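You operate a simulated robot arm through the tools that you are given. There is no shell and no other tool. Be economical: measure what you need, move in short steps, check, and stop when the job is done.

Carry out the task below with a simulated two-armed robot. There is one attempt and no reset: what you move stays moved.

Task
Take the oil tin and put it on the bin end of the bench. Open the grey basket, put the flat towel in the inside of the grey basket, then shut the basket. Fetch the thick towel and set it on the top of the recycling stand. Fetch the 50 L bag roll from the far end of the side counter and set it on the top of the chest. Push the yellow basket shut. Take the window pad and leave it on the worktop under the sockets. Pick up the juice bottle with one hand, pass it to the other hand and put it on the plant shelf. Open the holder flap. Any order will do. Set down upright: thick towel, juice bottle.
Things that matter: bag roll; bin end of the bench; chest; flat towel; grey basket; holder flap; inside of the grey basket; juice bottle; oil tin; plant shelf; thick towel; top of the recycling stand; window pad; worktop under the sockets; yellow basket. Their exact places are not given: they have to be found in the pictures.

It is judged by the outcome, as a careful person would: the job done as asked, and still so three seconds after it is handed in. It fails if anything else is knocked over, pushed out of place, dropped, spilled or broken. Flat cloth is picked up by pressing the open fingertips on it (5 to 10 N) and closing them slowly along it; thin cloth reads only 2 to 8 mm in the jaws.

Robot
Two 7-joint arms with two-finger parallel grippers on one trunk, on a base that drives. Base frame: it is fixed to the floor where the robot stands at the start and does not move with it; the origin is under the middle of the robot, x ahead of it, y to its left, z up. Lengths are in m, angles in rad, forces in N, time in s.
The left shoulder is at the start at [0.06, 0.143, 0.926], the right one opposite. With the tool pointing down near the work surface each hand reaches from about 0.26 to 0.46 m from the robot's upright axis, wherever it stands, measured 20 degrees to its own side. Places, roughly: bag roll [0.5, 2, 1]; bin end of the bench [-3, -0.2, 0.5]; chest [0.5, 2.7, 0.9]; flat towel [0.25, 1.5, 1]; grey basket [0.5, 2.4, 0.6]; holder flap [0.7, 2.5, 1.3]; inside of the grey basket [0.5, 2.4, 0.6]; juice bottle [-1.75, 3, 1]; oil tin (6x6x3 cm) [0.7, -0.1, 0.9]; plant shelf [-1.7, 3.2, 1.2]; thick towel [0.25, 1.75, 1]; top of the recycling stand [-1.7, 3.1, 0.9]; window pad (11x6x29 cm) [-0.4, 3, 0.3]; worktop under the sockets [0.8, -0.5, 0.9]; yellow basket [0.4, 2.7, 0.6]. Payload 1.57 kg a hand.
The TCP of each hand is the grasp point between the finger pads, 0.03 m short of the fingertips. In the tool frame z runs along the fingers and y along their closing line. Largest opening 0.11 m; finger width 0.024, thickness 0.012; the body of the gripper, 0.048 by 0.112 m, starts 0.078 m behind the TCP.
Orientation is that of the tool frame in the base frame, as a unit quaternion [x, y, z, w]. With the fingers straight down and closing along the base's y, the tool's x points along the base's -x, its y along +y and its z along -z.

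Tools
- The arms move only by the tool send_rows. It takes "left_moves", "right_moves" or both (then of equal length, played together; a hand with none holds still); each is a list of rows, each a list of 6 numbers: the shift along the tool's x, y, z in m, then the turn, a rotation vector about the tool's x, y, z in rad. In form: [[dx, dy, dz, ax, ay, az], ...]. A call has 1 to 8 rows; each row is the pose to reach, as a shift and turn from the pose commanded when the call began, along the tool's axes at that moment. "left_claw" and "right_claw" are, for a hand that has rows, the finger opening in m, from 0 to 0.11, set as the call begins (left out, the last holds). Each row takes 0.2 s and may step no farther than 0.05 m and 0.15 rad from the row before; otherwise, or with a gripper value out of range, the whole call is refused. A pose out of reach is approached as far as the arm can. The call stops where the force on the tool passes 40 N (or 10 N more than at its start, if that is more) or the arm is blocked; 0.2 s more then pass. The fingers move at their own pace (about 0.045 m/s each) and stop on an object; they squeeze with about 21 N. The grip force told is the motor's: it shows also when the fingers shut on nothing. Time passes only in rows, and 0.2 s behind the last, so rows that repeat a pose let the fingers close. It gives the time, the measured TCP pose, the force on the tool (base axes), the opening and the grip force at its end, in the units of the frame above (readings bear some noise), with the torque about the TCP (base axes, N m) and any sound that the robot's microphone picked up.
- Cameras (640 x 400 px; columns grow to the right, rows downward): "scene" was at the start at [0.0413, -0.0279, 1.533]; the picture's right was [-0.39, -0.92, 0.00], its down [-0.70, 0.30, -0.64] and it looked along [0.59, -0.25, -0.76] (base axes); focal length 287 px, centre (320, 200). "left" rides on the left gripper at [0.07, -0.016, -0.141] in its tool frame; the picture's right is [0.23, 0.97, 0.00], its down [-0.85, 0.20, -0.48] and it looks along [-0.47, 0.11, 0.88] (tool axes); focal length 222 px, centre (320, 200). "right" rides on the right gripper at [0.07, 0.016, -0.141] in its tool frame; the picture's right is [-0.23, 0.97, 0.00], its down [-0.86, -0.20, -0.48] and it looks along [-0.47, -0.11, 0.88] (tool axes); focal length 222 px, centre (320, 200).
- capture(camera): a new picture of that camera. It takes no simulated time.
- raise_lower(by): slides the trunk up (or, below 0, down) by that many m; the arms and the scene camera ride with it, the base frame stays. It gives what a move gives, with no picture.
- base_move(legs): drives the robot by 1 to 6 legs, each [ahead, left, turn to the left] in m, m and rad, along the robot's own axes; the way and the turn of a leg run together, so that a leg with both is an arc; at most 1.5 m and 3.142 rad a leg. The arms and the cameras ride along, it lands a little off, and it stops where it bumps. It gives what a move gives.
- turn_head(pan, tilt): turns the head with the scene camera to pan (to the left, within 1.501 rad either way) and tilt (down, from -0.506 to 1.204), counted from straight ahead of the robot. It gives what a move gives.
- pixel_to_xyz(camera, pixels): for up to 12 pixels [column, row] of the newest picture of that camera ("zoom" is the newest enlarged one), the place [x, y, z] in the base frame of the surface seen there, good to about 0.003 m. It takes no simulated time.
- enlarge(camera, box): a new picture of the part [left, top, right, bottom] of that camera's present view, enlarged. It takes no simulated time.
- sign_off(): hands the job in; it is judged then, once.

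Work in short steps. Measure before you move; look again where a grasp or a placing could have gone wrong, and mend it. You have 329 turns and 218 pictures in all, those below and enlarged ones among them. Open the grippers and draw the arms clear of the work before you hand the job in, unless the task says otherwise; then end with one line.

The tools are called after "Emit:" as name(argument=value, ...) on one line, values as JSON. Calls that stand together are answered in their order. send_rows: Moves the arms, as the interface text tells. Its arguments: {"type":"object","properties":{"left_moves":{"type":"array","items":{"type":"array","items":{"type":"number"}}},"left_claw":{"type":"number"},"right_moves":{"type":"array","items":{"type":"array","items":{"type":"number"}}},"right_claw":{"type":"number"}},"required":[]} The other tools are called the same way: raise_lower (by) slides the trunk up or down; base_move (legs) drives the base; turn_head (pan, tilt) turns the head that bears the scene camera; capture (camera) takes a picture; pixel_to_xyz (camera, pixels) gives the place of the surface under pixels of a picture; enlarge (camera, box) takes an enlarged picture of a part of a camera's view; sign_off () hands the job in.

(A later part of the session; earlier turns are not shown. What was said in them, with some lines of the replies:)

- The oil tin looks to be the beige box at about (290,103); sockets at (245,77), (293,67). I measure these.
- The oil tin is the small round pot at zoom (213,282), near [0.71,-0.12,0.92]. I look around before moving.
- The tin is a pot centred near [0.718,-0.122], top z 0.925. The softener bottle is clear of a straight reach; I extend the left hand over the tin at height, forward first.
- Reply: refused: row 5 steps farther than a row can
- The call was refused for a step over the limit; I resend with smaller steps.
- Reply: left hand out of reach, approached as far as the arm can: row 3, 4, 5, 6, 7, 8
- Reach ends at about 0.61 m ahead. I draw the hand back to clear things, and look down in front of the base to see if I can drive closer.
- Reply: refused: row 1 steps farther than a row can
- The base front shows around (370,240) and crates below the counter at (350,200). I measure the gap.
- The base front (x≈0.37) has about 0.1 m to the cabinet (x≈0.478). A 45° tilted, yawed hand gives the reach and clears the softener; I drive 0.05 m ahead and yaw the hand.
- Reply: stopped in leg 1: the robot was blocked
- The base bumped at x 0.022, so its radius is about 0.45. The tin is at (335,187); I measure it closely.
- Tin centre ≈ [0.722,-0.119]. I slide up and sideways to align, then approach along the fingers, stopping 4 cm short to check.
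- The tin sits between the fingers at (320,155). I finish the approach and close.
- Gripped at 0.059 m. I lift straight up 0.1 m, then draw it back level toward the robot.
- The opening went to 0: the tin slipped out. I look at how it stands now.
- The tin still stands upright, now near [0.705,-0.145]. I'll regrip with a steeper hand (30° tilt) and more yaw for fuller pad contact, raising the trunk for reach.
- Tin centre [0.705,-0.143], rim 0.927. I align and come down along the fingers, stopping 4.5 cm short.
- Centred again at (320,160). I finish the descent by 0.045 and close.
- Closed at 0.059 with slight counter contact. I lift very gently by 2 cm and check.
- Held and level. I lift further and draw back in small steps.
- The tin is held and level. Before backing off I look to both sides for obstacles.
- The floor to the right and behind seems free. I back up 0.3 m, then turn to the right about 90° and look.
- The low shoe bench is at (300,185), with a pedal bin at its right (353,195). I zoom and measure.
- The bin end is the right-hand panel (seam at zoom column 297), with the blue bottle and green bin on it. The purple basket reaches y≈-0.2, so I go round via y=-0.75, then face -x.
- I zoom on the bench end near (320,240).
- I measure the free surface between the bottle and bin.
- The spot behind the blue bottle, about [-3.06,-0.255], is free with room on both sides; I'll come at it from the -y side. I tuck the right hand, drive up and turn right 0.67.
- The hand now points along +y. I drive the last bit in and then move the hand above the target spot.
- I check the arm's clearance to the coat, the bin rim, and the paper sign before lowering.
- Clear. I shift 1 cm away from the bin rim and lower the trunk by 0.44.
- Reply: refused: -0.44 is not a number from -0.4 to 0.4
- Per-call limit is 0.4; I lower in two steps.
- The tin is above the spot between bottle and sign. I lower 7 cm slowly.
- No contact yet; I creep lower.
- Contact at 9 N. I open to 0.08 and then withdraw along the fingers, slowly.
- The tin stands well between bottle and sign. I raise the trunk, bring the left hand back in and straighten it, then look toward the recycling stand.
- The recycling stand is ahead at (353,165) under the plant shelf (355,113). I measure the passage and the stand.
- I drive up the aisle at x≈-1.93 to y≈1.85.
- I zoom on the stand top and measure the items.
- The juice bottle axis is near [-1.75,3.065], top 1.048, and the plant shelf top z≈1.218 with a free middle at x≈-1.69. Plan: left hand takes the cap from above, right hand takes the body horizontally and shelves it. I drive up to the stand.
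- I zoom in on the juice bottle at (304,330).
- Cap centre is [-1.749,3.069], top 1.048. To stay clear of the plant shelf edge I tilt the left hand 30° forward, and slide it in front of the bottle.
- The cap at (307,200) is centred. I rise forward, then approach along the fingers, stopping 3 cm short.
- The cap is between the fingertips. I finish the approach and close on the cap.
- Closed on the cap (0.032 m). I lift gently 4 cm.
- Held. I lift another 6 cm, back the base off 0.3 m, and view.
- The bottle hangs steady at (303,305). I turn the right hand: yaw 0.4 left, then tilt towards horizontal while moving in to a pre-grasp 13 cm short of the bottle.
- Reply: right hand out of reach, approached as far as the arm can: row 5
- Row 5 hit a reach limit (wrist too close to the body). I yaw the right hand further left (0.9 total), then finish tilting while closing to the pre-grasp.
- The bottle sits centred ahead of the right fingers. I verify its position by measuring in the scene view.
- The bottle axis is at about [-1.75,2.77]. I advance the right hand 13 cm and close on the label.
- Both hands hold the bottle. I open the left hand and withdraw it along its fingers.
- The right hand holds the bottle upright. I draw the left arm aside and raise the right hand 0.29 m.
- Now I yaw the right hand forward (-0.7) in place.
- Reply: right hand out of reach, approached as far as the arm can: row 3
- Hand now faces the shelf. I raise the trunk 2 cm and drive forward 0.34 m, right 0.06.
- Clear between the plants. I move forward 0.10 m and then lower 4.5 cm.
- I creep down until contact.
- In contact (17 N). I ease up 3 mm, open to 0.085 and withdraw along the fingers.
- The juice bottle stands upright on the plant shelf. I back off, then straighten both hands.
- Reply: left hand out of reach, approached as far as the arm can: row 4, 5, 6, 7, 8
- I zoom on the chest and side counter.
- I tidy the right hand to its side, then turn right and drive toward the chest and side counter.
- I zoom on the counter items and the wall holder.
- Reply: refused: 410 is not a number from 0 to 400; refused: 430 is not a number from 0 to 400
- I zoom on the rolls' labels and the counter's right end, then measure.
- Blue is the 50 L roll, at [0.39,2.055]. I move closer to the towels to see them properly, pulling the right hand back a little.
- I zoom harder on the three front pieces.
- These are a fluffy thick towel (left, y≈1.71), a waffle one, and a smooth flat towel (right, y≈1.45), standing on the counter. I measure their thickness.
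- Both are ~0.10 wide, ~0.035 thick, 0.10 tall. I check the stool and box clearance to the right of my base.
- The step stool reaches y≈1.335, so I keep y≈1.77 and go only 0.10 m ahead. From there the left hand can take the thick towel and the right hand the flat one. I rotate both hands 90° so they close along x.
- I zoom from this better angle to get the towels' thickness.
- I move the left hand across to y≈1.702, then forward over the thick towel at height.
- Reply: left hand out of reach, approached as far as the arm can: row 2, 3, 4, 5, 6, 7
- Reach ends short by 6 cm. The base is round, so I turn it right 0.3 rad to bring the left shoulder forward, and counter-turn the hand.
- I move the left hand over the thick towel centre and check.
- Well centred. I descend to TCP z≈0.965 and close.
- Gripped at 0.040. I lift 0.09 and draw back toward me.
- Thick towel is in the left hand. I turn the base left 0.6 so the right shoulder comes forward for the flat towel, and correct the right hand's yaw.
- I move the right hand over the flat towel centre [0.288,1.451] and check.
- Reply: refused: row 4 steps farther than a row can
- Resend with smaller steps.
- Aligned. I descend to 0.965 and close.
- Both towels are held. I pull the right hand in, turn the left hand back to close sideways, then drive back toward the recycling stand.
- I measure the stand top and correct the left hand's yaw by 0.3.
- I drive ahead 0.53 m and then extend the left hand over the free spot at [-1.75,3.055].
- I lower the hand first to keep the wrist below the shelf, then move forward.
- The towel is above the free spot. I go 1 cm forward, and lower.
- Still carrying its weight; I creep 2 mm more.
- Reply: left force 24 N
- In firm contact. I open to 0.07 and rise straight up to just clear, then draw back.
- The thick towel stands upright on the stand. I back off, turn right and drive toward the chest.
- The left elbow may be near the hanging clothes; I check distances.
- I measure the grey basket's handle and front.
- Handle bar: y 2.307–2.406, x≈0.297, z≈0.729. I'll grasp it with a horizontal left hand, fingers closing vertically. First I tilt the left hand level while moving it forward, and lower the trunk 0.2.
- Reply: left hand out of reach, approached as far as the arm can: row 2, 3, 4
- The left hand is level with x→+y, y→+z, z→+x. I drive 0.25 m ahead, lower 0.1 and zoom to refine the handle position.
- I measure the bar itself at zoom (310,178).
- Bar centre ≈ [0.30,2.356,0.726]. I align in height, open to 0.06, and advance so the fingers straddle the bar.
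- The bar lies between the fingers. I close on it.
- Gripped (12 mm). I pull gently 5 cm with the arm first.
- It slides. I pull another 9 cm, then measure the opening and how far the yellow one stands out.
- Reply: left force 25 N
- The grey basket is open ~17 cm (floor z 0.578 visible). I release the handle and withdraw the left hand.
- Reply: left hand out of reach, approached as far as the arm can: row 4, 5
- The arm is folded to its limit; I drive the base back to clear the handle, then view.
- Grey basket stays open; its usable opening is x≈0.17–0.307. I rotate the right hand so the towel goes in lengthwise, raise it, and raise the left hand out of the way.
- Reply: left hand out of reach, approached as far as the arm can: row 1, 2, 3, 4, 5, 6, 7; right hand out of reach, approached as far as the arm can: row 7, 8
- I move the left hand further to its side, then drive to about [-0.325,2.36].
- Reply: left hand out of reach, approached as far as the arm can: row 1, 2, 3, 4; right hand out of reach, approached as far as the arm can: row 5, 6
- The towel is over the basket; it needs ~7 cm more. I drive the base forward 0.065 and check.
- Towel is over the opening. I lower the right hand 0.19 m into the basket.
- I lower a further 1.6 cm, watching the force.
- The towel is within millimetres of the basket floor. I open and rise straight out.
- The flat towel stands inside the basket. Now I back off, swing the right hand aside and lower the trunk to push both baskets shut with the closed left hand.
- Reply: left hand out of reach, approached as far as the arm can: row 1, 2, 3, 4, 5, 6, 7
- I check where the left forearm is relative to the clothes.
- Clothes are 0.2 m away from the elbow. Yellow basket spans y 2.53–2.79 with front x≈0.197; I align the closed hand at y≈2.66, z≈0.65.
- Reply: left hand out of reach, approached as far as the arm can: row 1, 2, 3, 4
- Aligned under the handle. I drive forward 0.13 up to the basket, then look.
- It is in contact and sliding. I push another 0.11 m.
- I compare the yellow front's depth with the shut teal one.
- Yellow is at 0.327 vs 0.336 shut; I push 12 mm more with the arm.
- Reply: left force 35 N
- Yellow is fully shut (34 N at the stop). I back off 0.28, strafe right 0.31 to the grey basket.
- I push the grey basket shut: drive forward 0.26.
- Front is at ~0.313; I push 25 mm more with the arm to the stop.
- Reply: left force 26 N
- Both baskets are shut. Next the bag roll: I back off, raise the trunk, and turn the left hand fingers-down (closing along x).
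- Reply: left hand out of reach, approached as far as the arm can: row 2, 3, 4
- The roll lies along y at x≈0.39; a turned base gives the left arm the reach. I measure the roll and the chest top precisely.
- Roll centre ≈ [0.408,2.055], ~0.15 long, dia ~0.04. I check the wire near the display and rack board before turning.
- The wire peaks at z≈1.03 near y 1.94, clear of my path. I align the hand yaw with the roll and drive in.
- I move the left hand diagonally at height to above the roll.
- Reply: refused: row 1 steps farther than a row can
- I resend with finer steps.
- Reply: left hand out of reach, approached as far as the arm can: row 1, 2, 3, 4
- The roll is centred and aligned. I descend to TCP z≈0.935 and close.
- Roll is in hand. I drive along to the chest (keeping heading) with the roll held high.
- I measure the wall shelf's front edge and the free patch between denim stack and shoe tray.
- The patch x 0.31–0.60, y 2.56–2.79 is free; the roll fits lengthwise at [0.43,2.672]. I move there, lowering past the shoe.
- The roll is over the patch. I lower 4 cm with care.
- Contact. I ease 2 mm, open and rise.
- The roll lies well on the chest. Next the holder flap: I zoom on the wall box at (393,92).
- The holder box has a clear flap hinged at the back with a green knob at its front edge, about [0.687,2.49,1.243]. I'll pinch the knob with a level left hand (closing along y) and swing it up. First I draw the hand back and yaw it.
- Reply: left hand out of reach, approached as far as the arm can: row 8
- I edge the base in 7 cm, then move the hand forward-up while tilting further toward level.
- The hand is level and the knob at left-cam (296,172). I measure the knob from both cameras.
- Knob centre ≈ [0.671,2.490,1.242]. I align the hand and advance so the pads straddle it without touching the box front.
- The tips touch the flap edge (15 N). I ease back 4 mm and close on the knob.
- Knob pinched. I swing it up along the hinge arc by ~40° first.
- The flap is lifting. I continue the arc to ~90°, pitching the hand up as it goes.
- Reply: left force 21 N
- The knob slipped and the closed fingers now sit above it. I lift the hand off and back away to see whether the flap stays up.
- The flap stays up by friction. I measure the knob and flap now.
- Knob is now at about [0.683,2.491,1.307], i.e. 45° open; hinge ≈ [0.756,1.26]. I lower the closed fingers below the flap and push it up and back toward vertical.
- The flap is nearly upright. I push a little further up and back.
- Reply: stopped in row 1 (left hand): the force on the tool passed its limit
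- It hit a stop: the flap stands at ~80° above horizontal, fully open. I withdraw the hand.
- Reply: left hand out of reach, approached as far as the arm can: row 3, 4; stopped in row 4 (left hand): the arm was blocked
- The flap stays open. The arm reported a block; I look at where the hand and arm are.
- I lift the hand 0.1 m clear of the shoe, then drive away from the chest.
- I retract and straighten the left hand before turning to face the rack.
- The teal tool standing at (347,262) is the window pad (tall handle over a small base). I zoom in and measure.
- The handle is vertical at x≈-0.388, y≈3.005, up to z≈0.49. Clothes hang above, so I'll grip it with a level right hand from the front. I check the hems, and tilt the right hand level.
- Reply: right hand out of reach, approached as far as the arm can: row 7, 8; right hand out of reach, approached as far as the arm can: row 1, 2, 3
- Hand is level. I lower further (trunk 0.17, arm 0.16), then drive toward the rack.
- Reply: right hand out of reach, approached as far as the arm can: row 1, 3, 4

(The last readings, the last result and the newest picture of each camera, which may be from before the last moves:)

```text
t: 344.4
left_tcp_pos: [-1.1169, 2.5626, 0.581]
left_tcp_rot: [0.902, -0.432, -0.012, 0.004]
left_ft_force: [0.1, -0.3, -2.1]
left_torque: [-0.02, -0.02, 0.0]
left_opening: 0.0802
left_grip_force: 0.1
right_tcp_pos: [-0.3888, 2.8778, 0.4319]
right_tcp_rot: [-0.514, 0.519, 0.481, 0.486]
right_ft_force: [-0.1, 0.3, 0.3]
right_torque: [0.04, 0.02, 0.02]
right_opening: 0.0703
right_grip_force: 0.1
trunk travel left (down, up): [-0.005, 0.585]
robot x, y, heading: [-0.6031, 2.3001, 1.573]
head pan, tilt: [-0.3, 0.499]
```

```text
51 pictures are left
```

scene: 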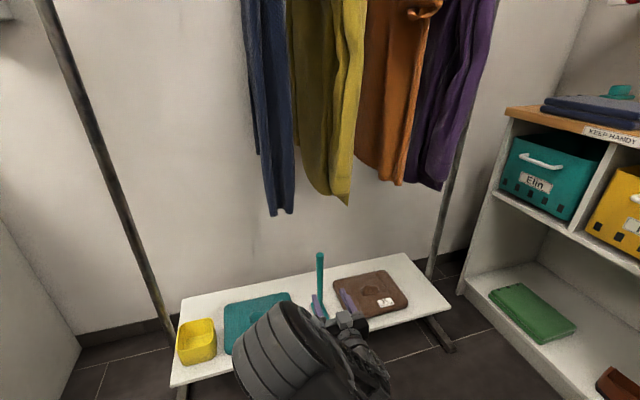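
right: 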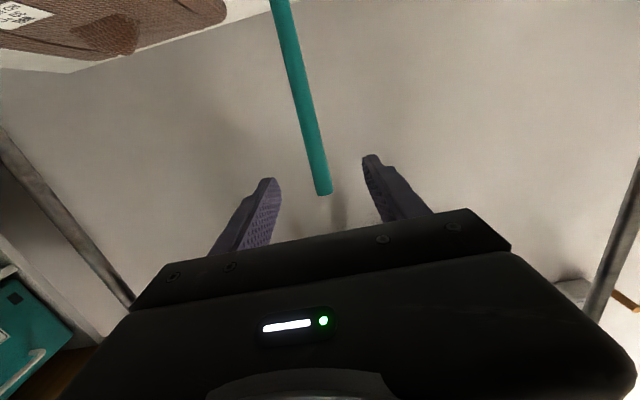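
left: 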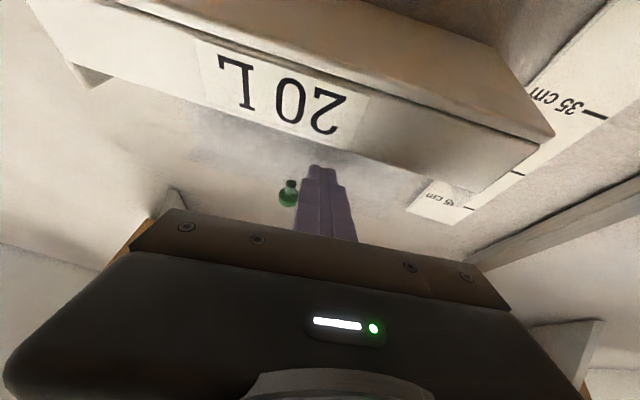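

The handle is centred between the fingers, 12.5 cm ahead. I drive 0.09 and extend the rest.

Emit:
base_move(legs=[[0.09, 0, 0]])

Emit:
send_rows(right_moves=[[0, 0, 0.015, 0, 0, 0], [0, 0, 0.03, 0, 0, 0]])

Emit:
capture(camera="right")

Emit:
pixel_to_xyz(camera="right", pixels=[[315, 180], [310, 150], [305, 120], [300, 90], [320, 195]])

```text
t: 345.5
left_tcp_pos: [-1.1179, 2.6516, 0.5815]
left_tcp_rot: [0.902, -0.432, -0.013, 0.004]
left_ft_force: [-0.1, 0.1, -0.4]
left_torque: [0.0, -0.01, 0.0]
left_opening: 0.0803
left_grip_force: 0.1
right_tcp_pos: [-0.3899, 2.9684, 0.432]
right_tcp_rot: [-0.513, 0.519, 0.481, 0.487]
right_ft_force: [0.5, -0.6, -0.5]
right_torque: [-0.01, -0.01, -0.01]
right_opening: 0.0698
right_grip_force: 0.1
trunk travel left (down, up): [-0.005, 0.585]
robot x, y, heading: [-0.6065, 2.3877, 1.578]
head pan, tilt: [-0.3, 0.499]
```

```text
t: 346.1
left_tcp_pos: [-1.1188, 2.6498, 0.5819]
left_tcp_rot: [0.901, -0.433, -0.012, 0.003]
left_ft_force: [-0.2, -0.8, -0.7]
left_torque: [0.02, 0.04, 0.03]
left_opening: 0.08
left_grip_force: 0.0
right_tcp_pos: [-0.3883, 2.9981, 0.4282]
right_tcp_rot: [-0.513, 0.519, 0.48, 0.487]
right_ft_force: [-0.4, 0.3, -0.5]
right_torque: [0.02, 0.03, 0.04]
right_opening: 0.07
right_grip_force: 0.0
trunk travel left (down, up): [-0.005, 0.585]
robot x, y, heading: [-0.6063, 2.3893, 1.576]
head pan, tilt: [-0.3, 0.499]
```

```text
50 pictures are left
```

right: 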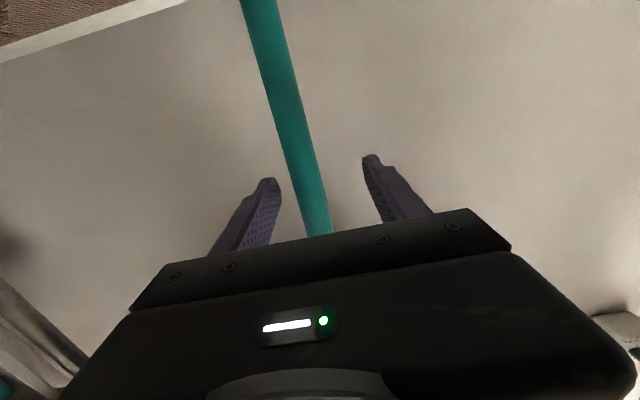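

```text
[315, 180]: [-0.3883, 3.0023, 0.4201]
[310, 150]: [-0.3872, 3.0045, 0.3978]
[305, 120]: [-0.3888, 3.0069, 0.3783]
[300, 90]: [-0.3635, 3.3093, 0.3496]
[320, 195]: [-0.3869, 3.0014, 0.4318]
```

Handle centre ≈ y 3.012; I advance 12 mm and close.

Emit:
send_rows(right_moves=[[0, 0, 0.012, 0, 0, 0]])

Emit:
send_rows(right_moves=[[0, 0, 0, 0, 0, 0], [0, 0, 0, 0, 0, 0], [0, 0, 0, 0, 0, 0], [0, 0, 0, 0, 0, 0], [0, 0, 0, 0, 0, 0]], right_claw=0.0)

Emit:
send_rows(right_moves=[[-0.01, 0, 0, 0, 0, 0], [-0.025, 0, 0, 0, 0, 0], [-0.045, 0, 0, 0, 0, 0], [-0.06, 0, 0, 0, 0, 0]])

Emit:
capture(camera="scene")

```text
t: 346.5
left_tcp_pos: [-1.1184, 2.6502, 0.581]
left_tcp_rot: [0.902, -0.432, -0.013, 0.004]
left_ft_force: [0.6, 0.3, -0.2]
left_torque: [0.0, -0.05, -0.06]
left_opening: 0.0801
left_grip_force: 0.0
right_tcp_pos: [-0.3879, 3.0101, 0.4284]
right_tcp_rot: [-0.513, 0.518, 0.481, 0.487]
right_ft_force: [-0.3, -0.6, -0.1]
right_torque: [0.01, 0.01, -0.04]
right_opening: 0.07
right_grip_force: 0.0
trunk travel left (down, up): [-0.005, 0.585]
robot x, y, heading: [-0.6023, 2.3839, 1.577]
head pan, tilt: [-0.3, 0.499]
```

```text
t: 347.7
left_tcp_pos: [-1.1176, 2.652, 0.582]
left_tcp_rot: [0.902, -0.432, -0.012, 0.004]
left_ft_force: [0.1, 0.4, -0.6]
left_torque: [0.02, 0.0, 0.03]
left_opening: 0.0801
left_grip_force: 0.0
right_tcp_pos: [-0.3877, 3.0097, 0.4297]
right_tcp_rot: [-0.513, 0.519, 0.481, 0.486]
right_ft_force: [0.7, -1.2, -0.6]
right_torque: [-0.03, 0.04, -0.01]
right_opening: 0.0207
right_grip_force: 21.0
trunk travel left (down, up): [-0.005, 0.585]
robot x, y, heading: [-0.6044, 2.3872, 1.569]
head pan, tilt: [-0.3, 0.499]
```

```text
t: 348.7
left_tcp_pos: [-1.1183, 2.6511, 0.5809]
left_tcp_rot: [0.902, -0.432, -0.013, 0.003]
left_ft_force: [0.2, 0.7, 0.5]
left_torque: [0.0, -0.01, 0.02]
left_opening: 0.0801
left_grip_force: 0.0
right_tcp_pos: [-0.3885, 3.0141, 0.49]
right_tcp_rot: [-0.513, 0.519, 0.481, 0.486]
right_ft_force: [0.2, -0.5, -1.3]
right_torque: [0.02, 0.0, 0.0]
right_opening: 0.0206
right_grip_force: 20.7
trunk travel left (down, up): [-0.005, 0.585]
robot x, y, heading: [-0.6039, 2.3886, 1.576]
head pan, tilt: [-0.3, 0.499]
```

```text
49 pictures are left
```

scene: 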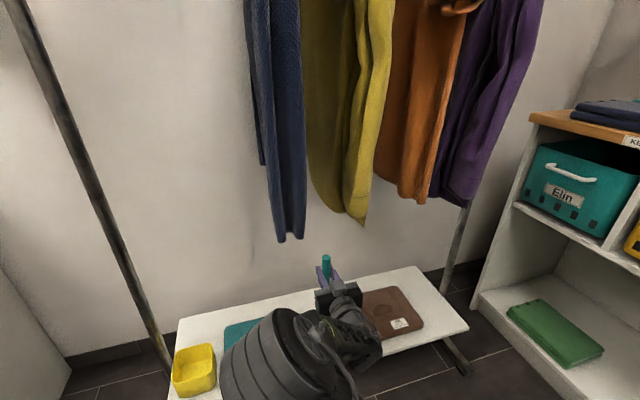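

The pad is held, lifted 6 cm. I back out 0.5 m, then raise the trunk and tuck the left hand.

Emit:
base_move(legs=[[-0.45, 0, 0]])

Emit:
raise_lower(by=0.4)

Emit:
raise_lower(by=0.18)

Emit:
send_rows(left_moves=[[0.025, -0.033, 0, 0, 0, 0], [0.05, -0.065, 0, 0, 0, 0], [0.075, -0.098, 0, 0, 0, 0], [0.1, -0.13, 0, 0, 0, 0], [0.128, -0.163, 0, 0, 0, 0], [0.157, -0.195, 0, 0, 0, 0]])

Emit:
turn_head(pan=1.3, tilt=0.7)

Emit:
capture(camera="scene")

Emit:
capture(camera="right")

```text
t: 351.4
left_tcp_pos: [-1.1149, 2.1995, 0.5807]
left_tcp_rot: [0.902, -0.431, -0.012, 0.005]
left_ft_force: [0.1, 0.5, 0.0]
left_torque: [-0.01, -0.02, -0.02]
left_opening: 0.08
left_grip_force: 0.1
right_tcp_pos: [-0.387, 2.5617, 0.49]
right_tcp_rot: [-0.513, 0.518, 0.481, 0.486]
right_ft_force: [0.2, -0.2, -1.5]
right_torque: [0.0, -0.01, 0.01]
right_opening: 0.0204
right_grip_force: 21.3
trunk travel left (down, up): [-0.005, 0.585]
robot x, y, heading: [-0.6043, 1.9383, 1.572]
head pan, tilt: [-0.3, 0.499]
```

```text
t: 355.3
left_tcp_pos: [-1.1162, 2.2004, 0.9813]
left_tcp_rot: [0.902, -0.432, -0.012, 0.003]
left_ft_force: [-1.0, -0.4, 0.4]
left_torque: [0.03, 0.03, -0.01]
left_opening: 0.0798
left_grip_force: 0.0
right_tcp_pos: [-0.3877, 2.5625, 0.8896]
right_tcp_rot: [-0.513, 0.519, 0.481, 0.486]
right_ft_force: [-0.2, -0.2, -1.8]
right_torque: [0.0, -0.01, -0.02]
right_opening: 0.0204
right_grip_force: 21.1
trunk travel left (down, up): [-0.405, 0.185]
robot x, y, heading: [-0.605, 1.9324, 1.569]
head pan, tilt: [-0.3, 0.499]
```

```text
t: 357.3
left_tcp_pos: [-1.117, 2.1994, 1.1612]
left_tcp_rot: [0.902, -0.431, -0.013, 0.004]
left_ft_force: [0.2, 0.1, -0.4]
left_torque: [0.0, 0.0, 0.04]
left_opening: 0.0797
left_grip_force: 0.1
right_tcp_pos: [-0.3878, 2.5628, 1.069]
right_tcp_rot: [-0.513, 0.518, 0.482, 0.486]
right_ft_force: [-0.5, -0.9, -1.6]
right_torque: [-0.01, -0.01, 0.01]
right_opening: 0.0204
right_grip_force: 20.7
trunk travel left (down, up): [-0.585, 0.005]
robot x, y, heading: [-0.6027, 1.9358, 1.574]
head pan, tilt: [-0.3, 0.499]
```

```text
t: 358.7
left_tcp_pos: [-0.8654, 2.1996, 1.1548]
left_tcp_rot: [0.902, -0.432, -0.012, 0.004]
left_ft_force: [0.4, 0.5, 0.4]
left_torque: [-0.01, 0.02, -0.02]
left_opening: 0.0801
left_grip_force: 0.1
right_tcp_pos: [-0.3854, 2.5626, 1.0681]
right_tcp_rot: [-0.513, 0.518, 0.482, 0.486]
right_ft_force: [0.0, 0.3, -1.8]
right_torque: [0.0, 0.02, -0.04]
right_opening: 0.0203
right_grip_force: 21.0
trunk travel left (down, up): [-0.585, 0.005]
robot x, y, heading: [-0.6054, 1.9374, 1.575]
head pan, tilt: [-0.3, 0.499]
```

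```text
t: 360.3
left_tcp_pos: [-0.8656, 2.2004, 1.1545]
left_tcp_rot: [0.902, -0.431, -0.012, 0.003]
left_ft_force: [0.1, 0.8, 0.2]
left_torque: [0.04, 0.0, 0.01]
left_opening: 0.08
left_grip_force: 0.0
right_tcp_pos: [-0.3863, 2.5621, 1.0691]
right_tcp_rot: [-0.513, 0.518, 0.481, 0.486]
right_ft_force: [0.2, 0.0, -0.6]
right_torque: [0.03, 0.0, 0.04]
right_opening: 0.0202
right_grip_force: 20.7
trunk travel left (down, up): [-0.585, 0.005]
robot x, y, heading: [-0.6057, 1.9393, 1.574]
head pan, tilt: [1.3, 0.7]
```

```text
48 pictures are left
```

scene: 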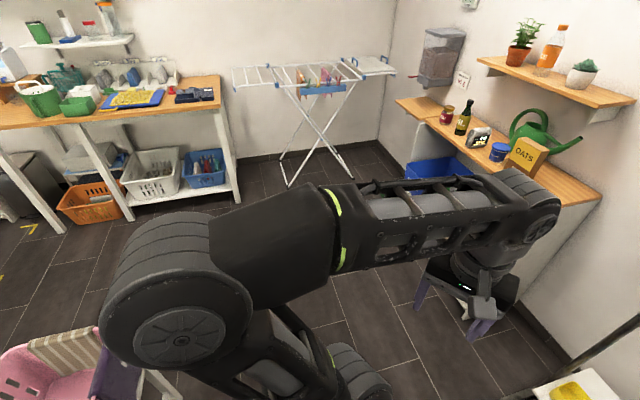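

```text
47 pictures are left
```

right: 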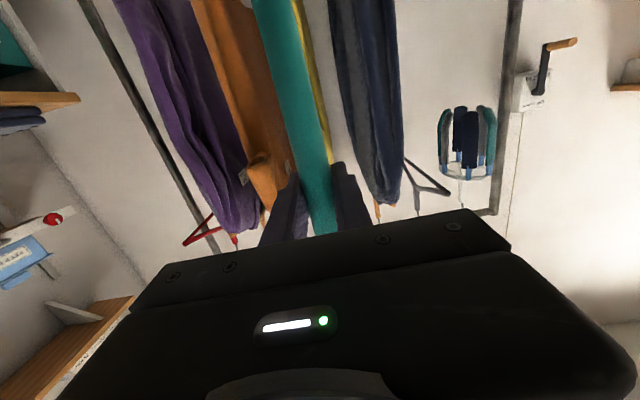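

The pad is secure. I retrace the known aisle: strafe left to x≈-1.9, back down to y≈-0.76, turn to face +x.

Emit:
base_move(legs=[[0, 1.3, 0], [-1.4, 0, 0], [-1.3, 0, 0], [0, 0, -1.573]])

Emit:
turn_head(pan=0.0, tilt=0.45)

Emit:
capture(camera="scene")

```text
t: 383.5
left_tcp_pos: [-1.6075, -0.5235, 1.1535]
left_tcp_rot: [-0.336, 0.942, 0.011, 0.006]
left_ft_force: [0.3, -0.1, -0.1]
left_torque: [0.0, -0.01, 0.02]
left_opening: 0.0799
left_grip_force: 0.0
right_tcp_pos: [-1.2426, -1.0, 1.0685]
right_tcp_rot: [0.001, 0.73, -0.001, 0.684]
right_ft_force: [-0.2, 1.2, -2.3]
right_torque: [0.01, -0.03, -0.01]
right_opening: 0.0202
right_grip_force: 21.3
trunk travel left (down, up): [-0.585, 0.005]
robot x, y, heading: [-1.8702, -0.7867, 0.014]
head pan, tilt: [1.3, 0.7]
```

```text
t: 385.0
left_tcp_pos: [-1.6072, -0.5249, 1.1558]
left_tcp_rot: [-0.336, 0.942, 0.011, 0.006]
left_ft_force: [0.5, -0.4, 0.0]
left_torque: [0.0, 0.03, -0.02]
left_opening: 0.0797
left_grip_force: 0.1
right_tcp_pos: [-1.2421, -1.0012, 1.069]
right_tcp_rot: [0.001, 0.729, -0.001, 0.684]
right_ft_force: [0.4, -0.3, -0.7]
right_torque: [0.02, 0.03, 0.01]
right_opening: 0.0204
right_grip_force: 20.7
trunk travel left (down, up): [-0.585, 0.005]
robot x, y, heading: [-1.8663, -0.7842, 0.015]
head pan, tilt: [0.0, 0.45]
```

```text
46 pictures are left
```

scene: 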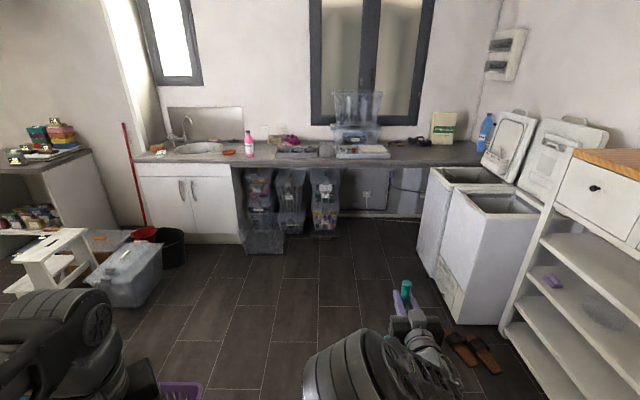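

I zoom on the counter to find the sockets and clear worktop.

Emit:
enlarge(camera="scene", box=[220, 100, 420, 230])

Emit:
pixel_to_xyz(camera="scene", pixels=[[320, 153], [265, 240], [300, 230], [245, 200], [360, 210], [275, 135], [395, 160], [340, 162], [290, 152], [445, 270], [430, 160], [410, 300]])

```text
3.08 times, centred on (320, 165) of scene
```

zoom: 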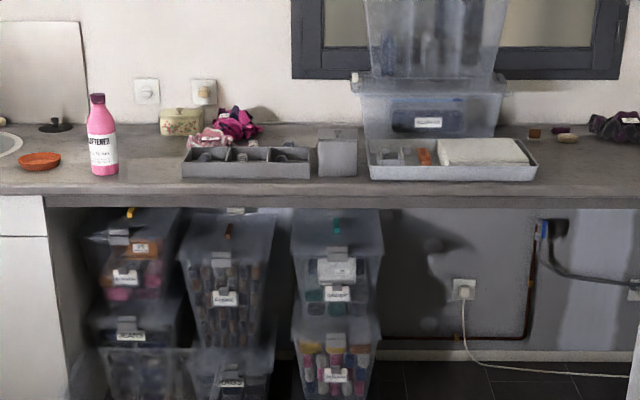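

```text
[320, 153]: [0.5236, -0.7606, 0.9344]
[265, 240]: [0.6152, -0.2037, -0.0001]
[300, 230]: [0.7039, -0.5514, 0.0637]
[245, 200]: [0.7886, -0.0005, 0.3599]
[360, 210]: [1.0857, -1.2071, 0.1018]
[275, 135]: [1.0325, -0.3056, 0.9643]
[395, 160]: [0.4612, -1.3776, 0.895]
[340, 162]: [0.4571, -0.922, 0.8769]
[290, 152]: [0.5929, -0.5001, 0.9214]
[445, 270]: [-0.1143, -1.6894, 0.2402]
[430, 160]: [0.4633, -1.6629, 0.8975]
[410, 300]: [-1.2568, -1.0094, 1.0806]
```

I drive forward along y≈-0.73 toward the counter, stopping short, and look at the worktop.

Emit:
base_move(legs=[[0, 0.06, -0.014], [1.4, 0, 0], [0.1, 0.15, 0]])

Emit:
turn_head(pan=0.1, tilt=0.6)

Emit:
capture(camera="scene")

```text
t: 393.6
left_tcp_pos: [-0.1155, -0.3237, 1.154]
left_tcp_rot: [-0.326, 0.945, 0.012, 0.005]
left_ft_force: [0.7, -0.2, -0.2]
left_torque: [-0.07, 0.01, -0.01]
left_opening: 0.0802
left_grip_force: 0.0
right_tcp_pos: [0.2395, -0.8077, 1.0693]
right_tcp_rot: [0.008, 0.73, -0.009, 0.683]
right_ft_force: [0.3, -0.2, -0.7]
right_torque: [0.0, -0.03, 0.0]
right_opening: 0.0202
right_grip_force: 20.5
trunk travel left (down, up): [-0.585, 0.005]
robot x, y, heading: [-0.3836, -0.5852, -0.015]
head pan, tilt: [0.0, 0.45]
```

```text
t: 394.3
left_tcp_pos: [-0.1175, -0.3257, 1.155]
left_tcp_rot: [-0.326, 0.945, 0.012, 0.007]
left_ft_force: [0.8, 0.1, 0.4]
left_torque: [-0.01, 0.01, 0.0]
left_opening: 0.0798
left_grip_force: 0.0
right_tcp_pos: [0.2399, -0.8083, 1.0685]
right_tcp_rot: [0.008, 0.729, -0.007, 0.684]
right_ft_force: [-0.7, -0.7, -0.8]
right_torque: [-0.02, -0.04, 0.03]
right_opening: 0.0203
right_grip_force: 21.5
trunk travel left (down, up): [-0.585, 0.005]
robot x, y, heading: [-0.3844, -0.5834, -0.011]
head pan, tilt: [0.099, 0.6]
```

```text
44 pictures are left
```

scene: 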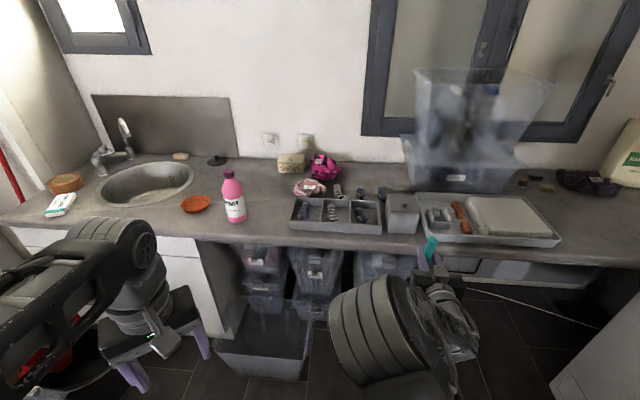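

Emit:
enlarge(camera="scene", box=[240, 120, 430, 250])

Emit:
pixel_to_xyz(camera="zoom", pixels=[[120, 190], [80, 220], [420, 190], [440, 215], [380, 180], [250, 240], [170, 150], [270, 160], [230, 220], [400, 210], [500, 170], [340, 200]])

Emit:
pixel_to_xyz(camera="zoom", pixels=[[175, 265], [330, 265], [480, 285], [170, 350], [470, 375], [470, 255], [340, 240], [400, 255], [190, 235], [130, 240], [450, 190], [120, 150]])

```text
3.08 times, centred on (335, 185) of scene
```

zoom: 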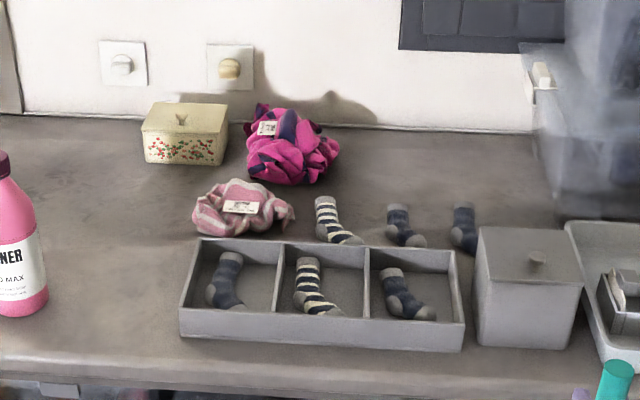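

```text
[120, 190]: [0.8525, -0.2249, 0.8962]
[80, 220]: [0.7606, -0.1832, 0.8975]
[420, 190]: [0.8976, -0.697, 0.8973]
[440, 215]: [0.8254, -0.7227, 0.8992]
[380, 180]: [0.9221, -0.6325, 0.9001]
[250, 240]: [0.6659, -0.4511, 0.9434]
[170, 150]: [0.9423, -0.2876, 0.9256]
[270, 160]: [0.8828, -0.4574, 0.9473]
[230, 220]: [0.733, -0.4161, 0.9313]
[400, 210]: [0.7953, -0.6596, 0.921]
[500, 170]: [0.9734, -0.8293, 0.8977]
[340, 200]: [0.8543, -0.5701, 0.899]
```

```text
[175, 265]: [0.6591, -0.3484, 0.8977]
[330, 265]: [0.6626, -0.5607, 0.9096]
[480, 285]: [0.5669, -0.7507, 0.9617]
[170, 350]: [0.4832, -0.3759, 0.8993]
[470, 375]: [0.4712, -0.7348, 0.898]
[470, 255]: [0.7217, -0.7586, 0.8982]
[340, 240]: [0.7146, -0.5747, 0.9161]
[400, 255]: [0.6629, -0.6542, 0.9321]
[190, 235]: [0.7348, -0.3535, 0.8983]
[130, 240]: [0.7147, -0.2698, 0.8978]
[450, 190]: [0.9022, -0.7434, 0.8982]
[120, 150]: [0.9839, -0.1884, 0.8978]
```

Free, directly under the sockets: x 0.70–0.90, y -0.15…-0.34. I'll set the pad at about [0.80,-0.295]. I strafe left, raise the right hand 0.13 and drive up.

Emit:
base_move(legs=[[0, 0.46, 0.013]])

Emit:
send_rows(right_moves=[[-0.03, 0, 0, 0, 0, 0], [-0.06, 0, 0, 0, 0, 0], [-0.09, 0, 0, 0, 0, 0], [-0.13, 0, 0, 0, 0, 0]])

Emit:
base_move(legs=[[0.36, 0, 0]])

Emit:
turn_head(pan=-0.2, tilt=0.7)

Emit:
capture(camera="scene")

```text
t: 397.1
left_tcp_pos: [-0.1196, 0.1378, 1.1546]
left_tcp_rot: [-0.333, 0.943, 0.011, 0.006]
left_ft_force: [0.0, 0.2, -0.3]
left_torque: [-0.05, -0.01, 0.0]
left_opening: 0.0798
left_grip_force: 0.2
right_tcp_pos: [0.2436, -0.3404, 1.0686]
right_tcp_rot: [0.003, 0.73, -0.003, 0.684]
right_ft_force: [0.8, 0.8, -1.5]
right_torque: [0.01, -0.02, -0.05]
right_opening: 0.0203
right_grip_force: 21.0
trunk travel left (down, up): [-0.585, 0.005]
robot x, y, heading: [-0.3843, -0.1262, 0.005]
head pan, tilt: [0.099, 0.6]
```

```text
t: 398.1
left_tcp_pos: [-0.1198, 0.1374, 1.1551]
left_tcp_rot: [-0.333, 0.943, 0.011, 0.006]
left_ft_force: [0.1, -0.1, 0.5]
left_torque: [0.01, -0.01, 0.0]
left_opening: 0.0802
left_grip_force: 0.1
right_tcp_pos: [0.2515, -0.343, 1.1982]
right_tcp_rot: [0.002, 0.73, -0.002, 0.684]
right_ft_force: [0.6, -0.1, -1.9]
right_torque: [0.0, 0.01, -0.01]
right_opening: 0.0204
right_grip_force: 21.0
trunk travel left (down, up): [-0.585, 0.005]
robot x, y, heading: [-0.3833, -0.126, 0.005]
head pan, tilt: [0.099, 0.6]
```

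```text
t: 400.4
left_tcp_pos: [0.2478, 0.1372, 1.1553]
left_tcp_rot: [-0.332, 0.943, 0.012, 0.006]
left_ft_force: [0.4, 0.8, 0.4]
left_torque: [-0.02, 0.03, 0.02]
left_opening: 0.0799
left_grip_force: 0.0
right_tcp_pos: [0.6177, -0.3422, 1.1972]
right_tcp_rot: [0.005, 0.73, -0.005, 0.683]
right_ft_force: [-0.1, 0.1, -2.0]
right_torque: [0.0, -0.02, 0.02]
right_opening: 0.0203
right_grip_force: 21.4
trunk travel left (down, up): [-0.585, 0.005]
robot x, y, heading: [-0.0184, -0.1237, 0.004]
head pan, tilt: [0.099, 0.6]
```

```text
t: 401.2
left_tcp_pos: [0.247, 0.1375, 1.1544]
left_tcp_rot: [-0.332, 0.943, 0.012, 0.006]
left_ft_force: [-0.2, 0.5, -0.1]
left_torque: [-0.04, 0.01, -0.01]
left_opening: 0.0802
left_grip_force: 0.0
right_tcp_pos: [0.6154, -0.3439, 1.1978]
right_tcp_rot: [0.005, 0.73, -0.005, 0.683]
right_ft_force: [0.5, -0.3, -0.9]
right_torque: [-0.01, -0.01, -0.01]
right_opening: 0.0203
right_grip_force: 20.7
trunk travel left (down, up): [-0.585, 0.005]
robot x, y, heading: [-0.0176, -0.1255, 0.001]
head pan, tilt: [-0.201, 0.7]
```

```text
42 pictures are left
```

scene: 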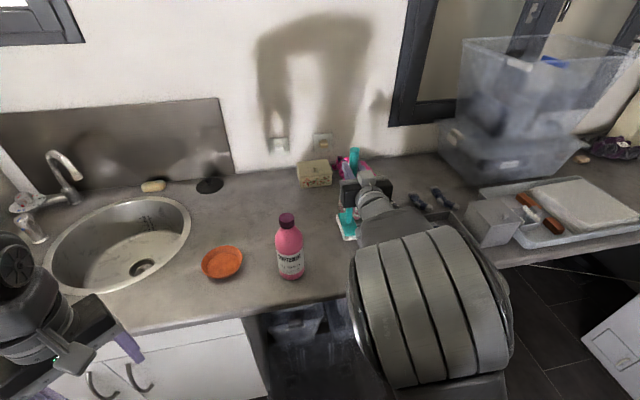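

The pad hangs level. I extend the right hand over the target spot [0.80,-0.295].

Emit:
send_rows(right_moves=[[-0.002, 0.01, 0.036, 0, 0, 0], [-0.005, 0.02, 0.073, 0, 0, 0], [-0.007, 0.03, 0.11, 0, 0, 0], [-0.01, 0.04, 0.146, 0, 0, 0], [-0.012, 0.048, 0.1826, 0, 0, 0]])

Emit:
capture(camera="scene")

Emit:
capture(camera="right")

```text
t: 402.4
left_tcp_pos: [0.2476, 0.1386, 1.1542]
left_tcp_rot: [-0.332, 0.943, 0.011, 0.005]
left_ft_force: [0.1, 0.3, -0.2]
left_torque: [-0.06, 0.02, 0.01]
left_opening: 0.0801
left_grip_force: 0.2
right_tcp_pos: [0.8016, -0.2955, 1.1971]
right_tcp_rot: [0.003, 0.73, -0.005, 0.684]
right_ft_force: [0.7, 0.8, -0.7]
right_torque: [0.0, 0.01, -0.06]
right_opening: 0.0204
right_grip_force: 20.7
trunk travel left (down, up): [-0.585, 0.005]
robot x, y, heading: [-0.018, -0.1238, -0.001]
head pan, tilt: [-0.201, 0.7]
```

```text
41 pictures are left
```

scene: 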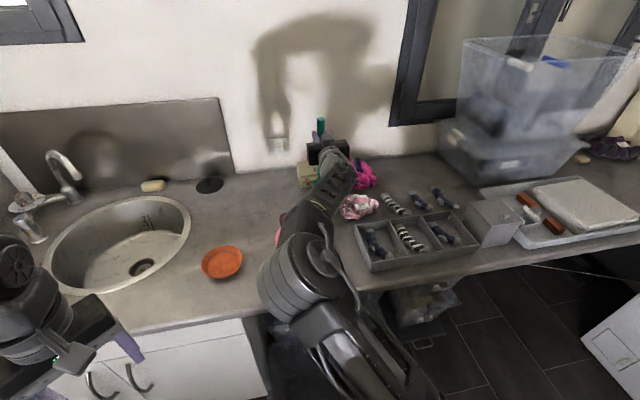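

```text
40 pictures are left
```

right: 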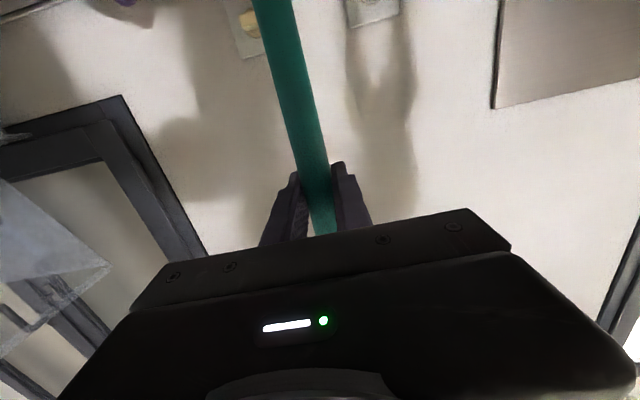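

The forearm passes near the softener; I measure clearances.

Emit:
pixel_to_xyz(camera="scene", pixels=[[280, 235], [277, 240], [300, 215], [320, 190], [335, 170], [295, 240], [285, 270], [330, 150], [300, 260]])

Emit:
enlarge(camera="scene", box=[240, 100, 400, 300])

```text
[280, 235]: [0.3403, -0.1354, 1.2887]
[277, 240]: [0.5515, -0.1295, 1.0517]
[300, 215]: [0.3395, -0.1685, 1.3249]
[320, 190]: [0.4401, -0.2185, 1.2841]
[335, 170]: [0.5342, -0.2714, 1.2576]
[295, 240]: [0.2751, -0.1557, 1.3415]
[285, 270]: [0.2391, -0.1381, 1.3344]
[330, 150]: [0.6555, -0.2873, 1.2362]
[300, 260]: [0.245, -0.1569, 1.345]
```

```text
2.00 times, centred on (320, 200) of scene
```

zoom: 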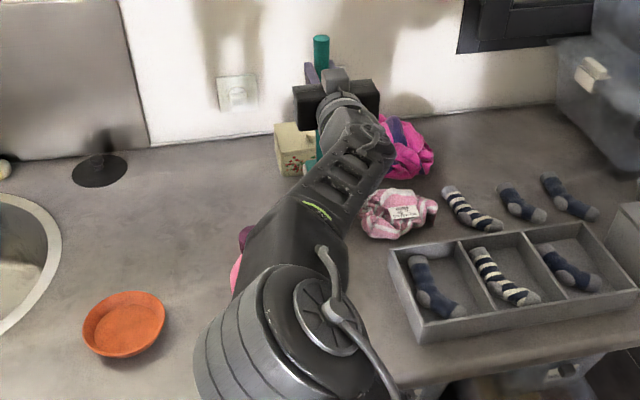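

Gap beside the softener is ~2 cm; I gain more by shifting the base right 0.05 and the hand back left 0.05.

Emit:
base_move(legs=[[0, -0.05, 0]])

Emit:
send_rows(right_moves=[[0, 0.025, 0, 0, 0, 0], [0, 0.05, 0, 0, 0, 0]])

Emit:
send_rows(right_moves=[[0.02, 0, 0.001, 0, 0, 0], [0.04, 0, 0.0025, 0, 0, 0], [0.06, 0, 0.004, 0, 0, 0], [0.076, 0, 0.005, 0, 0, 0]])

Emit:
enlarge(camera="scene", box=[240, 100, 400, 300])

```text
t: 403.3
left_tcp_pos: [0.2466, 0.0858, 1.1547]
left_tcp_rot: [-0.331, 0.943, 0.013, 0.006]
left_ft_force: [0.0, -0.3, 0.2]
left_torque: [-0.01, -0.01, -0.04]
left_opening: 0.08
left_grip_force: 0.0
right_tcp_pos: [0.8015, -0.3496, 1.1964]
right_tcp_rot: [0.007, 0.73, -0.005, 0.683]
right_ft_force: [-0.1, -0.6, -1.4]
right_torque: [-0.02, -0.03, 0.11]
right_opening: 0.0203
right_grip_force: 20.8
trunk travel left (down, up): [-0.585, 0.005]
robot x, y, heading: [-0.0145, -0.172, -0.001]
head pan, tilt: [-0.201, 0.7]
```

```text
t: 403.9
left_tcp_pos: [0.2469, 0.0875, 1.1556]
left_tcp_rot: [-0.33, 0.944, 0.012, 0.006]
left_ft_force: [0.3, -0.5, 0.7]
left_torque: [-0.03, 0.0, 0.01]
left_opening: 0.0803
left_grip_force: 0.1
right_tcp_pos: [0.8018, -0.2973, 1.1978]
right_tcp_rot: [0.006, 0.73, -0.005, 0.683]
right_ft_force: [0.3, -0.3, -1.6]
right_torque: [0.0, -0.01, -0.03]
right_opening: 0.0204
right_grip_force: 20.3
trunk travel left (down, up): [-0.585, 0.005]
robot x, y, heading: [-0.0159, -0.172, 0.003]
head pan, tilt: [-0.201, 0.7]
```

```text
t: 404.9
left_tcp_pos: [0.2483, 0.0876, 1.1552]
left_tcp_rot: [-0.331, 0.943, 0.012, 0.007]
left_ft_force: [-0.2, -0.8, -0.7]
left_torque: [-0.03, 0.01, -0.01]
left_opening: 0.0801
left_grip_force: 0.1
right_tcp_pos: [0.8006, -0.2991, 1.1207]
right_tcp_rot: [0.005, 0.729, -0.005, 0.684]
right_ft_force: [0.2, 0.3, -2.0]
right_torque: [-0.03, -0.01, -0.02]
right_opening: 0.0205
right_grip_force: 21.3
trunk travel left (down, up): [-0.585, 0.005]
robot x, y, heading: [-0.0141, -0.1716, 0.004]
head pan, tilt: [-0.201, 0.7]
```

```text
2.00 times, centred on (320, 200) of scene
```

zoom: 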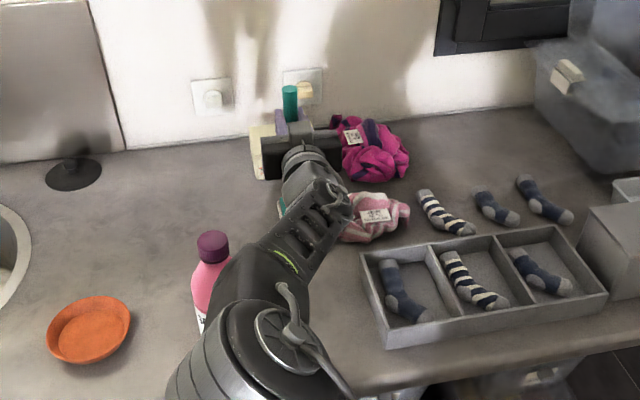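

The softener is clear. I creep down to contact.

Emit:
send_rows(right_moves=[[0.004, 0, 0, 0, 0, 0], [0.007, 0, 0, 0, 0, 0]])

Emit:
send_rows(right_moves=[[0.0015, 0, 0, 0, 0, 0], [0.003, 0, 0, 0, 0, 0]])

```text
t: 405.5
left_tcp_pos: [0.2475, 0.0876, 1.1548]
left_tcp_rot: [-0.331, 0.944, 0.011, 0.007]
left_ft_force: [0.8, -0.4, 1.0]
left_torque: [0.02, 0.0, 0.02]
left_opening: 0.0798
left_grip_force: 0.1
right_tcp_pos: [0.8013, -0.2975, 1.1145]
right_tcp_rot: [0.005, 0.73, -0.004, 0.683]
right_ft_force: [-0.3, 0.2, -1.8]
right_torque: [0.01, -0.02, 0.02]
right_opening: 0.0202
right_grip_force: 20.9
trunk travel left (down, up): [-0.585, 0.005]
robot x, y, heading: [-0.0123, -0.1733, -0.001]
head pan, tilt: [-0.201, 0.7]
```

```text
t: 406.1
left_tcp_pos: [0.2468, 0.089, 1.155]
left_tcp_rot: [-0.331, 0.944, 0.011, 0.006]
left_ft_force: [0.5, -0.1, -0.6]
left_torque: [0.0, 0.0, 0.01]
left_opening: 0.0799
left_grip_force: 0.0
right_tcp_pos: [0.7999, -0.297, 1.1112]
right_tcp_rot: [0.005, 0.729, -0.005, 0.684]
right_ft_force: [0.4, -0.2, 1.8]
right_torque: [0.03, 0.17, 0.04]
right_opening: 0.0205
right_grip_force: 21.2
trunk travel left (down, up): [-0.585, 0.005]
robot x, y, heading: [-0.0178, -0.1762, -0.004]
head pan, tilt: [-0.201, 0.7]
```

Light contact now (force turned upward). I press 2 mm more to seat it flat, then open and withdraw straight back.

Emit:
send_rows(right_moves=[[0.001, 0, 0, 0, 0, 0], [0.002, 0, 0, 0, 0, 0]])

Emit:
send_rows(right_moves=[[0, 0, 0, 0, 0, 0], [0, 0, 0, 0, 0, 0], [0, 0, 0, 0, 0, 0], [0, 0, -0.02, 0, 0, 0], [0, 0, -0.045, 0, 0, 0], [0, 0, -0.075, 0, 0, 0]], right_claw=0.06)

Emit:
capture(camera="right")

Emit:
capture(camera="scene")

```text
t: 406.7
left_tcp_pos: [0.2465, 0.0876, 1.1547]
left_tcp_rot: [-0.331, 0.944, 0.012, 0.007]
left_ft_force: [0.6, -0.6, 0.3]
left_torque: [0.0, -0.05, -0.02]
left_opening: 0.08
left_grip_force: 0.1
right_tcp_pos: [0.8004, -0.2979, 1.1131]
right_tcp_rot: [0.005, 0.728, -0.004, 0.685]
right_ft_force: [1.2, -2.2, 10.2]
right_torque: [-0.05, 0.37, 0.01]
right_opening: 0.0204
right_grip_force: 21.4
trunk travel left (down, up): [-0.585, 0.005]
robot x, y, heading: [-0.0181, -0.1706, 0.008]
head pan, tilt: [-0.201, 0.7]
```

```text
t: 408.1
left_tcp_pos: [0.2458, 0.0882, 1.1553]
left_tcp_rot: [-0.33, 0.944, 0.011, 0.006]
left_ft_force: [-0.4, 0.3, -0.1]
left_torque: [0.01, -0.01, -0.01]
left_opening: 0.0801
left_grip_force: 0.0
right_tcp_pos: [0.7248, -0.2954, 1.1156]
right_tcp_rot: [0.006, 0.73, -0.006, 0.684]
right_ft_force: [-0.7, 0.3, 0.4]
right_torque: [0.01, 0.01, -0.01]
right_opening: 0.0601
right_grip_force: 0.1
trunk travel left (down, up): [-0.585, 0.005]
robot x, y, heading: [-0.0141, -0.1728, -0.001]
head pan, tilt: [-0.201, 0.7]
```

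```text
37 pictures are left
```

right: 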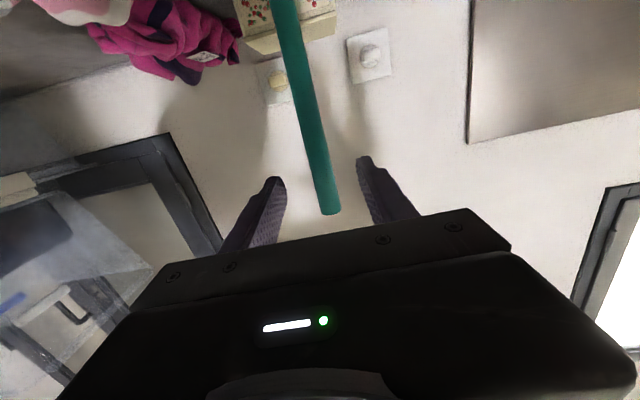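

```text
36 pictures are left
```

scene: 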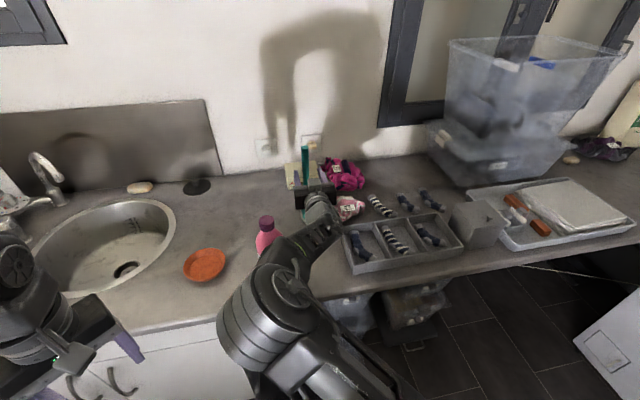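

The pad stands free. I drive straight back 0.4 m and view the result.

Emit:
base_move(legs=[[-0.4, 0, 0]])

Emit:
turn_head(pan=0.0, tilt=0.55)

Emit:
capture(camera="scene")

Emit:
enlarge(camera="scene", box=[240, 110, 430, 250])

```text
t: 410.6
left_tcp_pos: [-0.1538, 0.0878, 1.155]
left_tcp_rot: [-0.332, 0.943, 0.012, 0.007]
left_ft_force: [-0.3, -0.1, 0.5]
left_torque: [-0.01, -0.01, 0.01]
left_opening: 0.0801
left_grip_force: 0.2
right_tcp_pos: [0.3269, -0.2953, 1.1154]
right_tcp_rot: [0.005, 0.73, -0.004, 0.684]
right_ft_force: [0.5, -0.6, 0.6]
right_torque: [0.02, 0.02, 0.01]
right_opening: 0.0602
right_grip_force: 0.0
trunk travel left (down, up): [-0.585, 0.005]
robot x, y, heading: [-0.415, -0.1719, -0.001]
head pan, tilt: [-0.201, 0.7]
```

```text
t: 411.3
left_tcp_pos: [-0.1526, 0.0875, 1.1546]
left_tcp_rot: [-0.332, 0.943, 0.011, 0.005]
left_ft_force: [0.4, -0.4, -0.2]
left_torque: [0.02, 0.03, 0.0]
left_opening: 0.0797
left_grip_force: 0.1
right_tcp_pos: [0.3273, -0.2944, 1.1147]
right_tcp_rot: [0.005, 0.731, -0.005, 0.682]
right_ft_force: [0.4, -0.2, 0.1]
right_torque: [0.04, -0.03, 0.0]
right_opening: 0.0599
right_grip_force: 0.1
trunk travel left (down, up): [-0.585, 0.005]
robot x, y, heading: [-0.4142, -0.173, 0.004]
head pan, tilt: [0.0, 0.55]
```

```text
35 pictures are left
```

scene: 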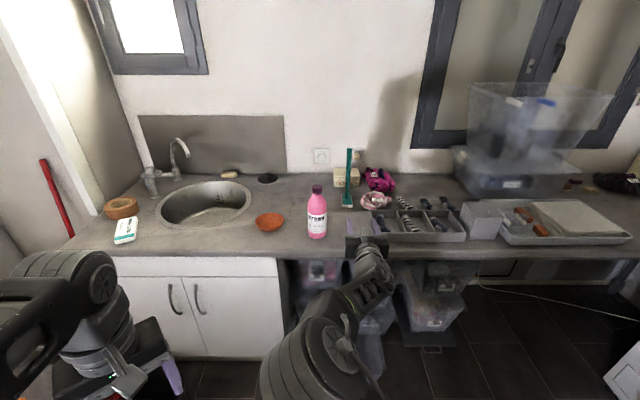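

```text
2.86 times, centred on (335, 180) of scene
```

zoom: 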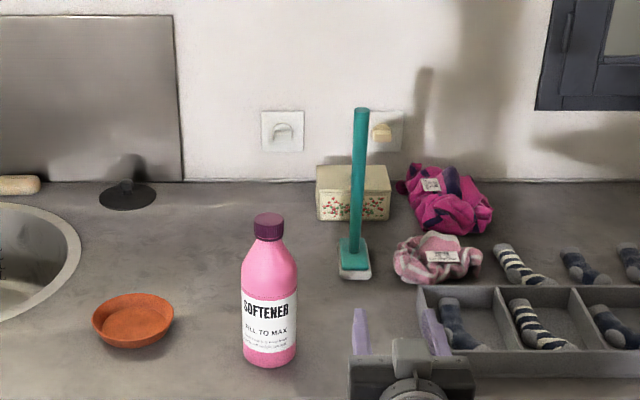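

The window pad stands under the sockets and its neighbours are undisturbed. All the other items were confirmed after placing, both grippers are open and the arms are clear, so I hand in.

Emit:
sign_off()

```text
The job is handed in.
```

All eight tasks are done and handed in. The oil tin slipped from the gripper once early on and landed upright on the worktop; I picked it up again and put it on the bench. The window pad stands directly below the right-hand socket, about 0.2 m from the rough spot given.
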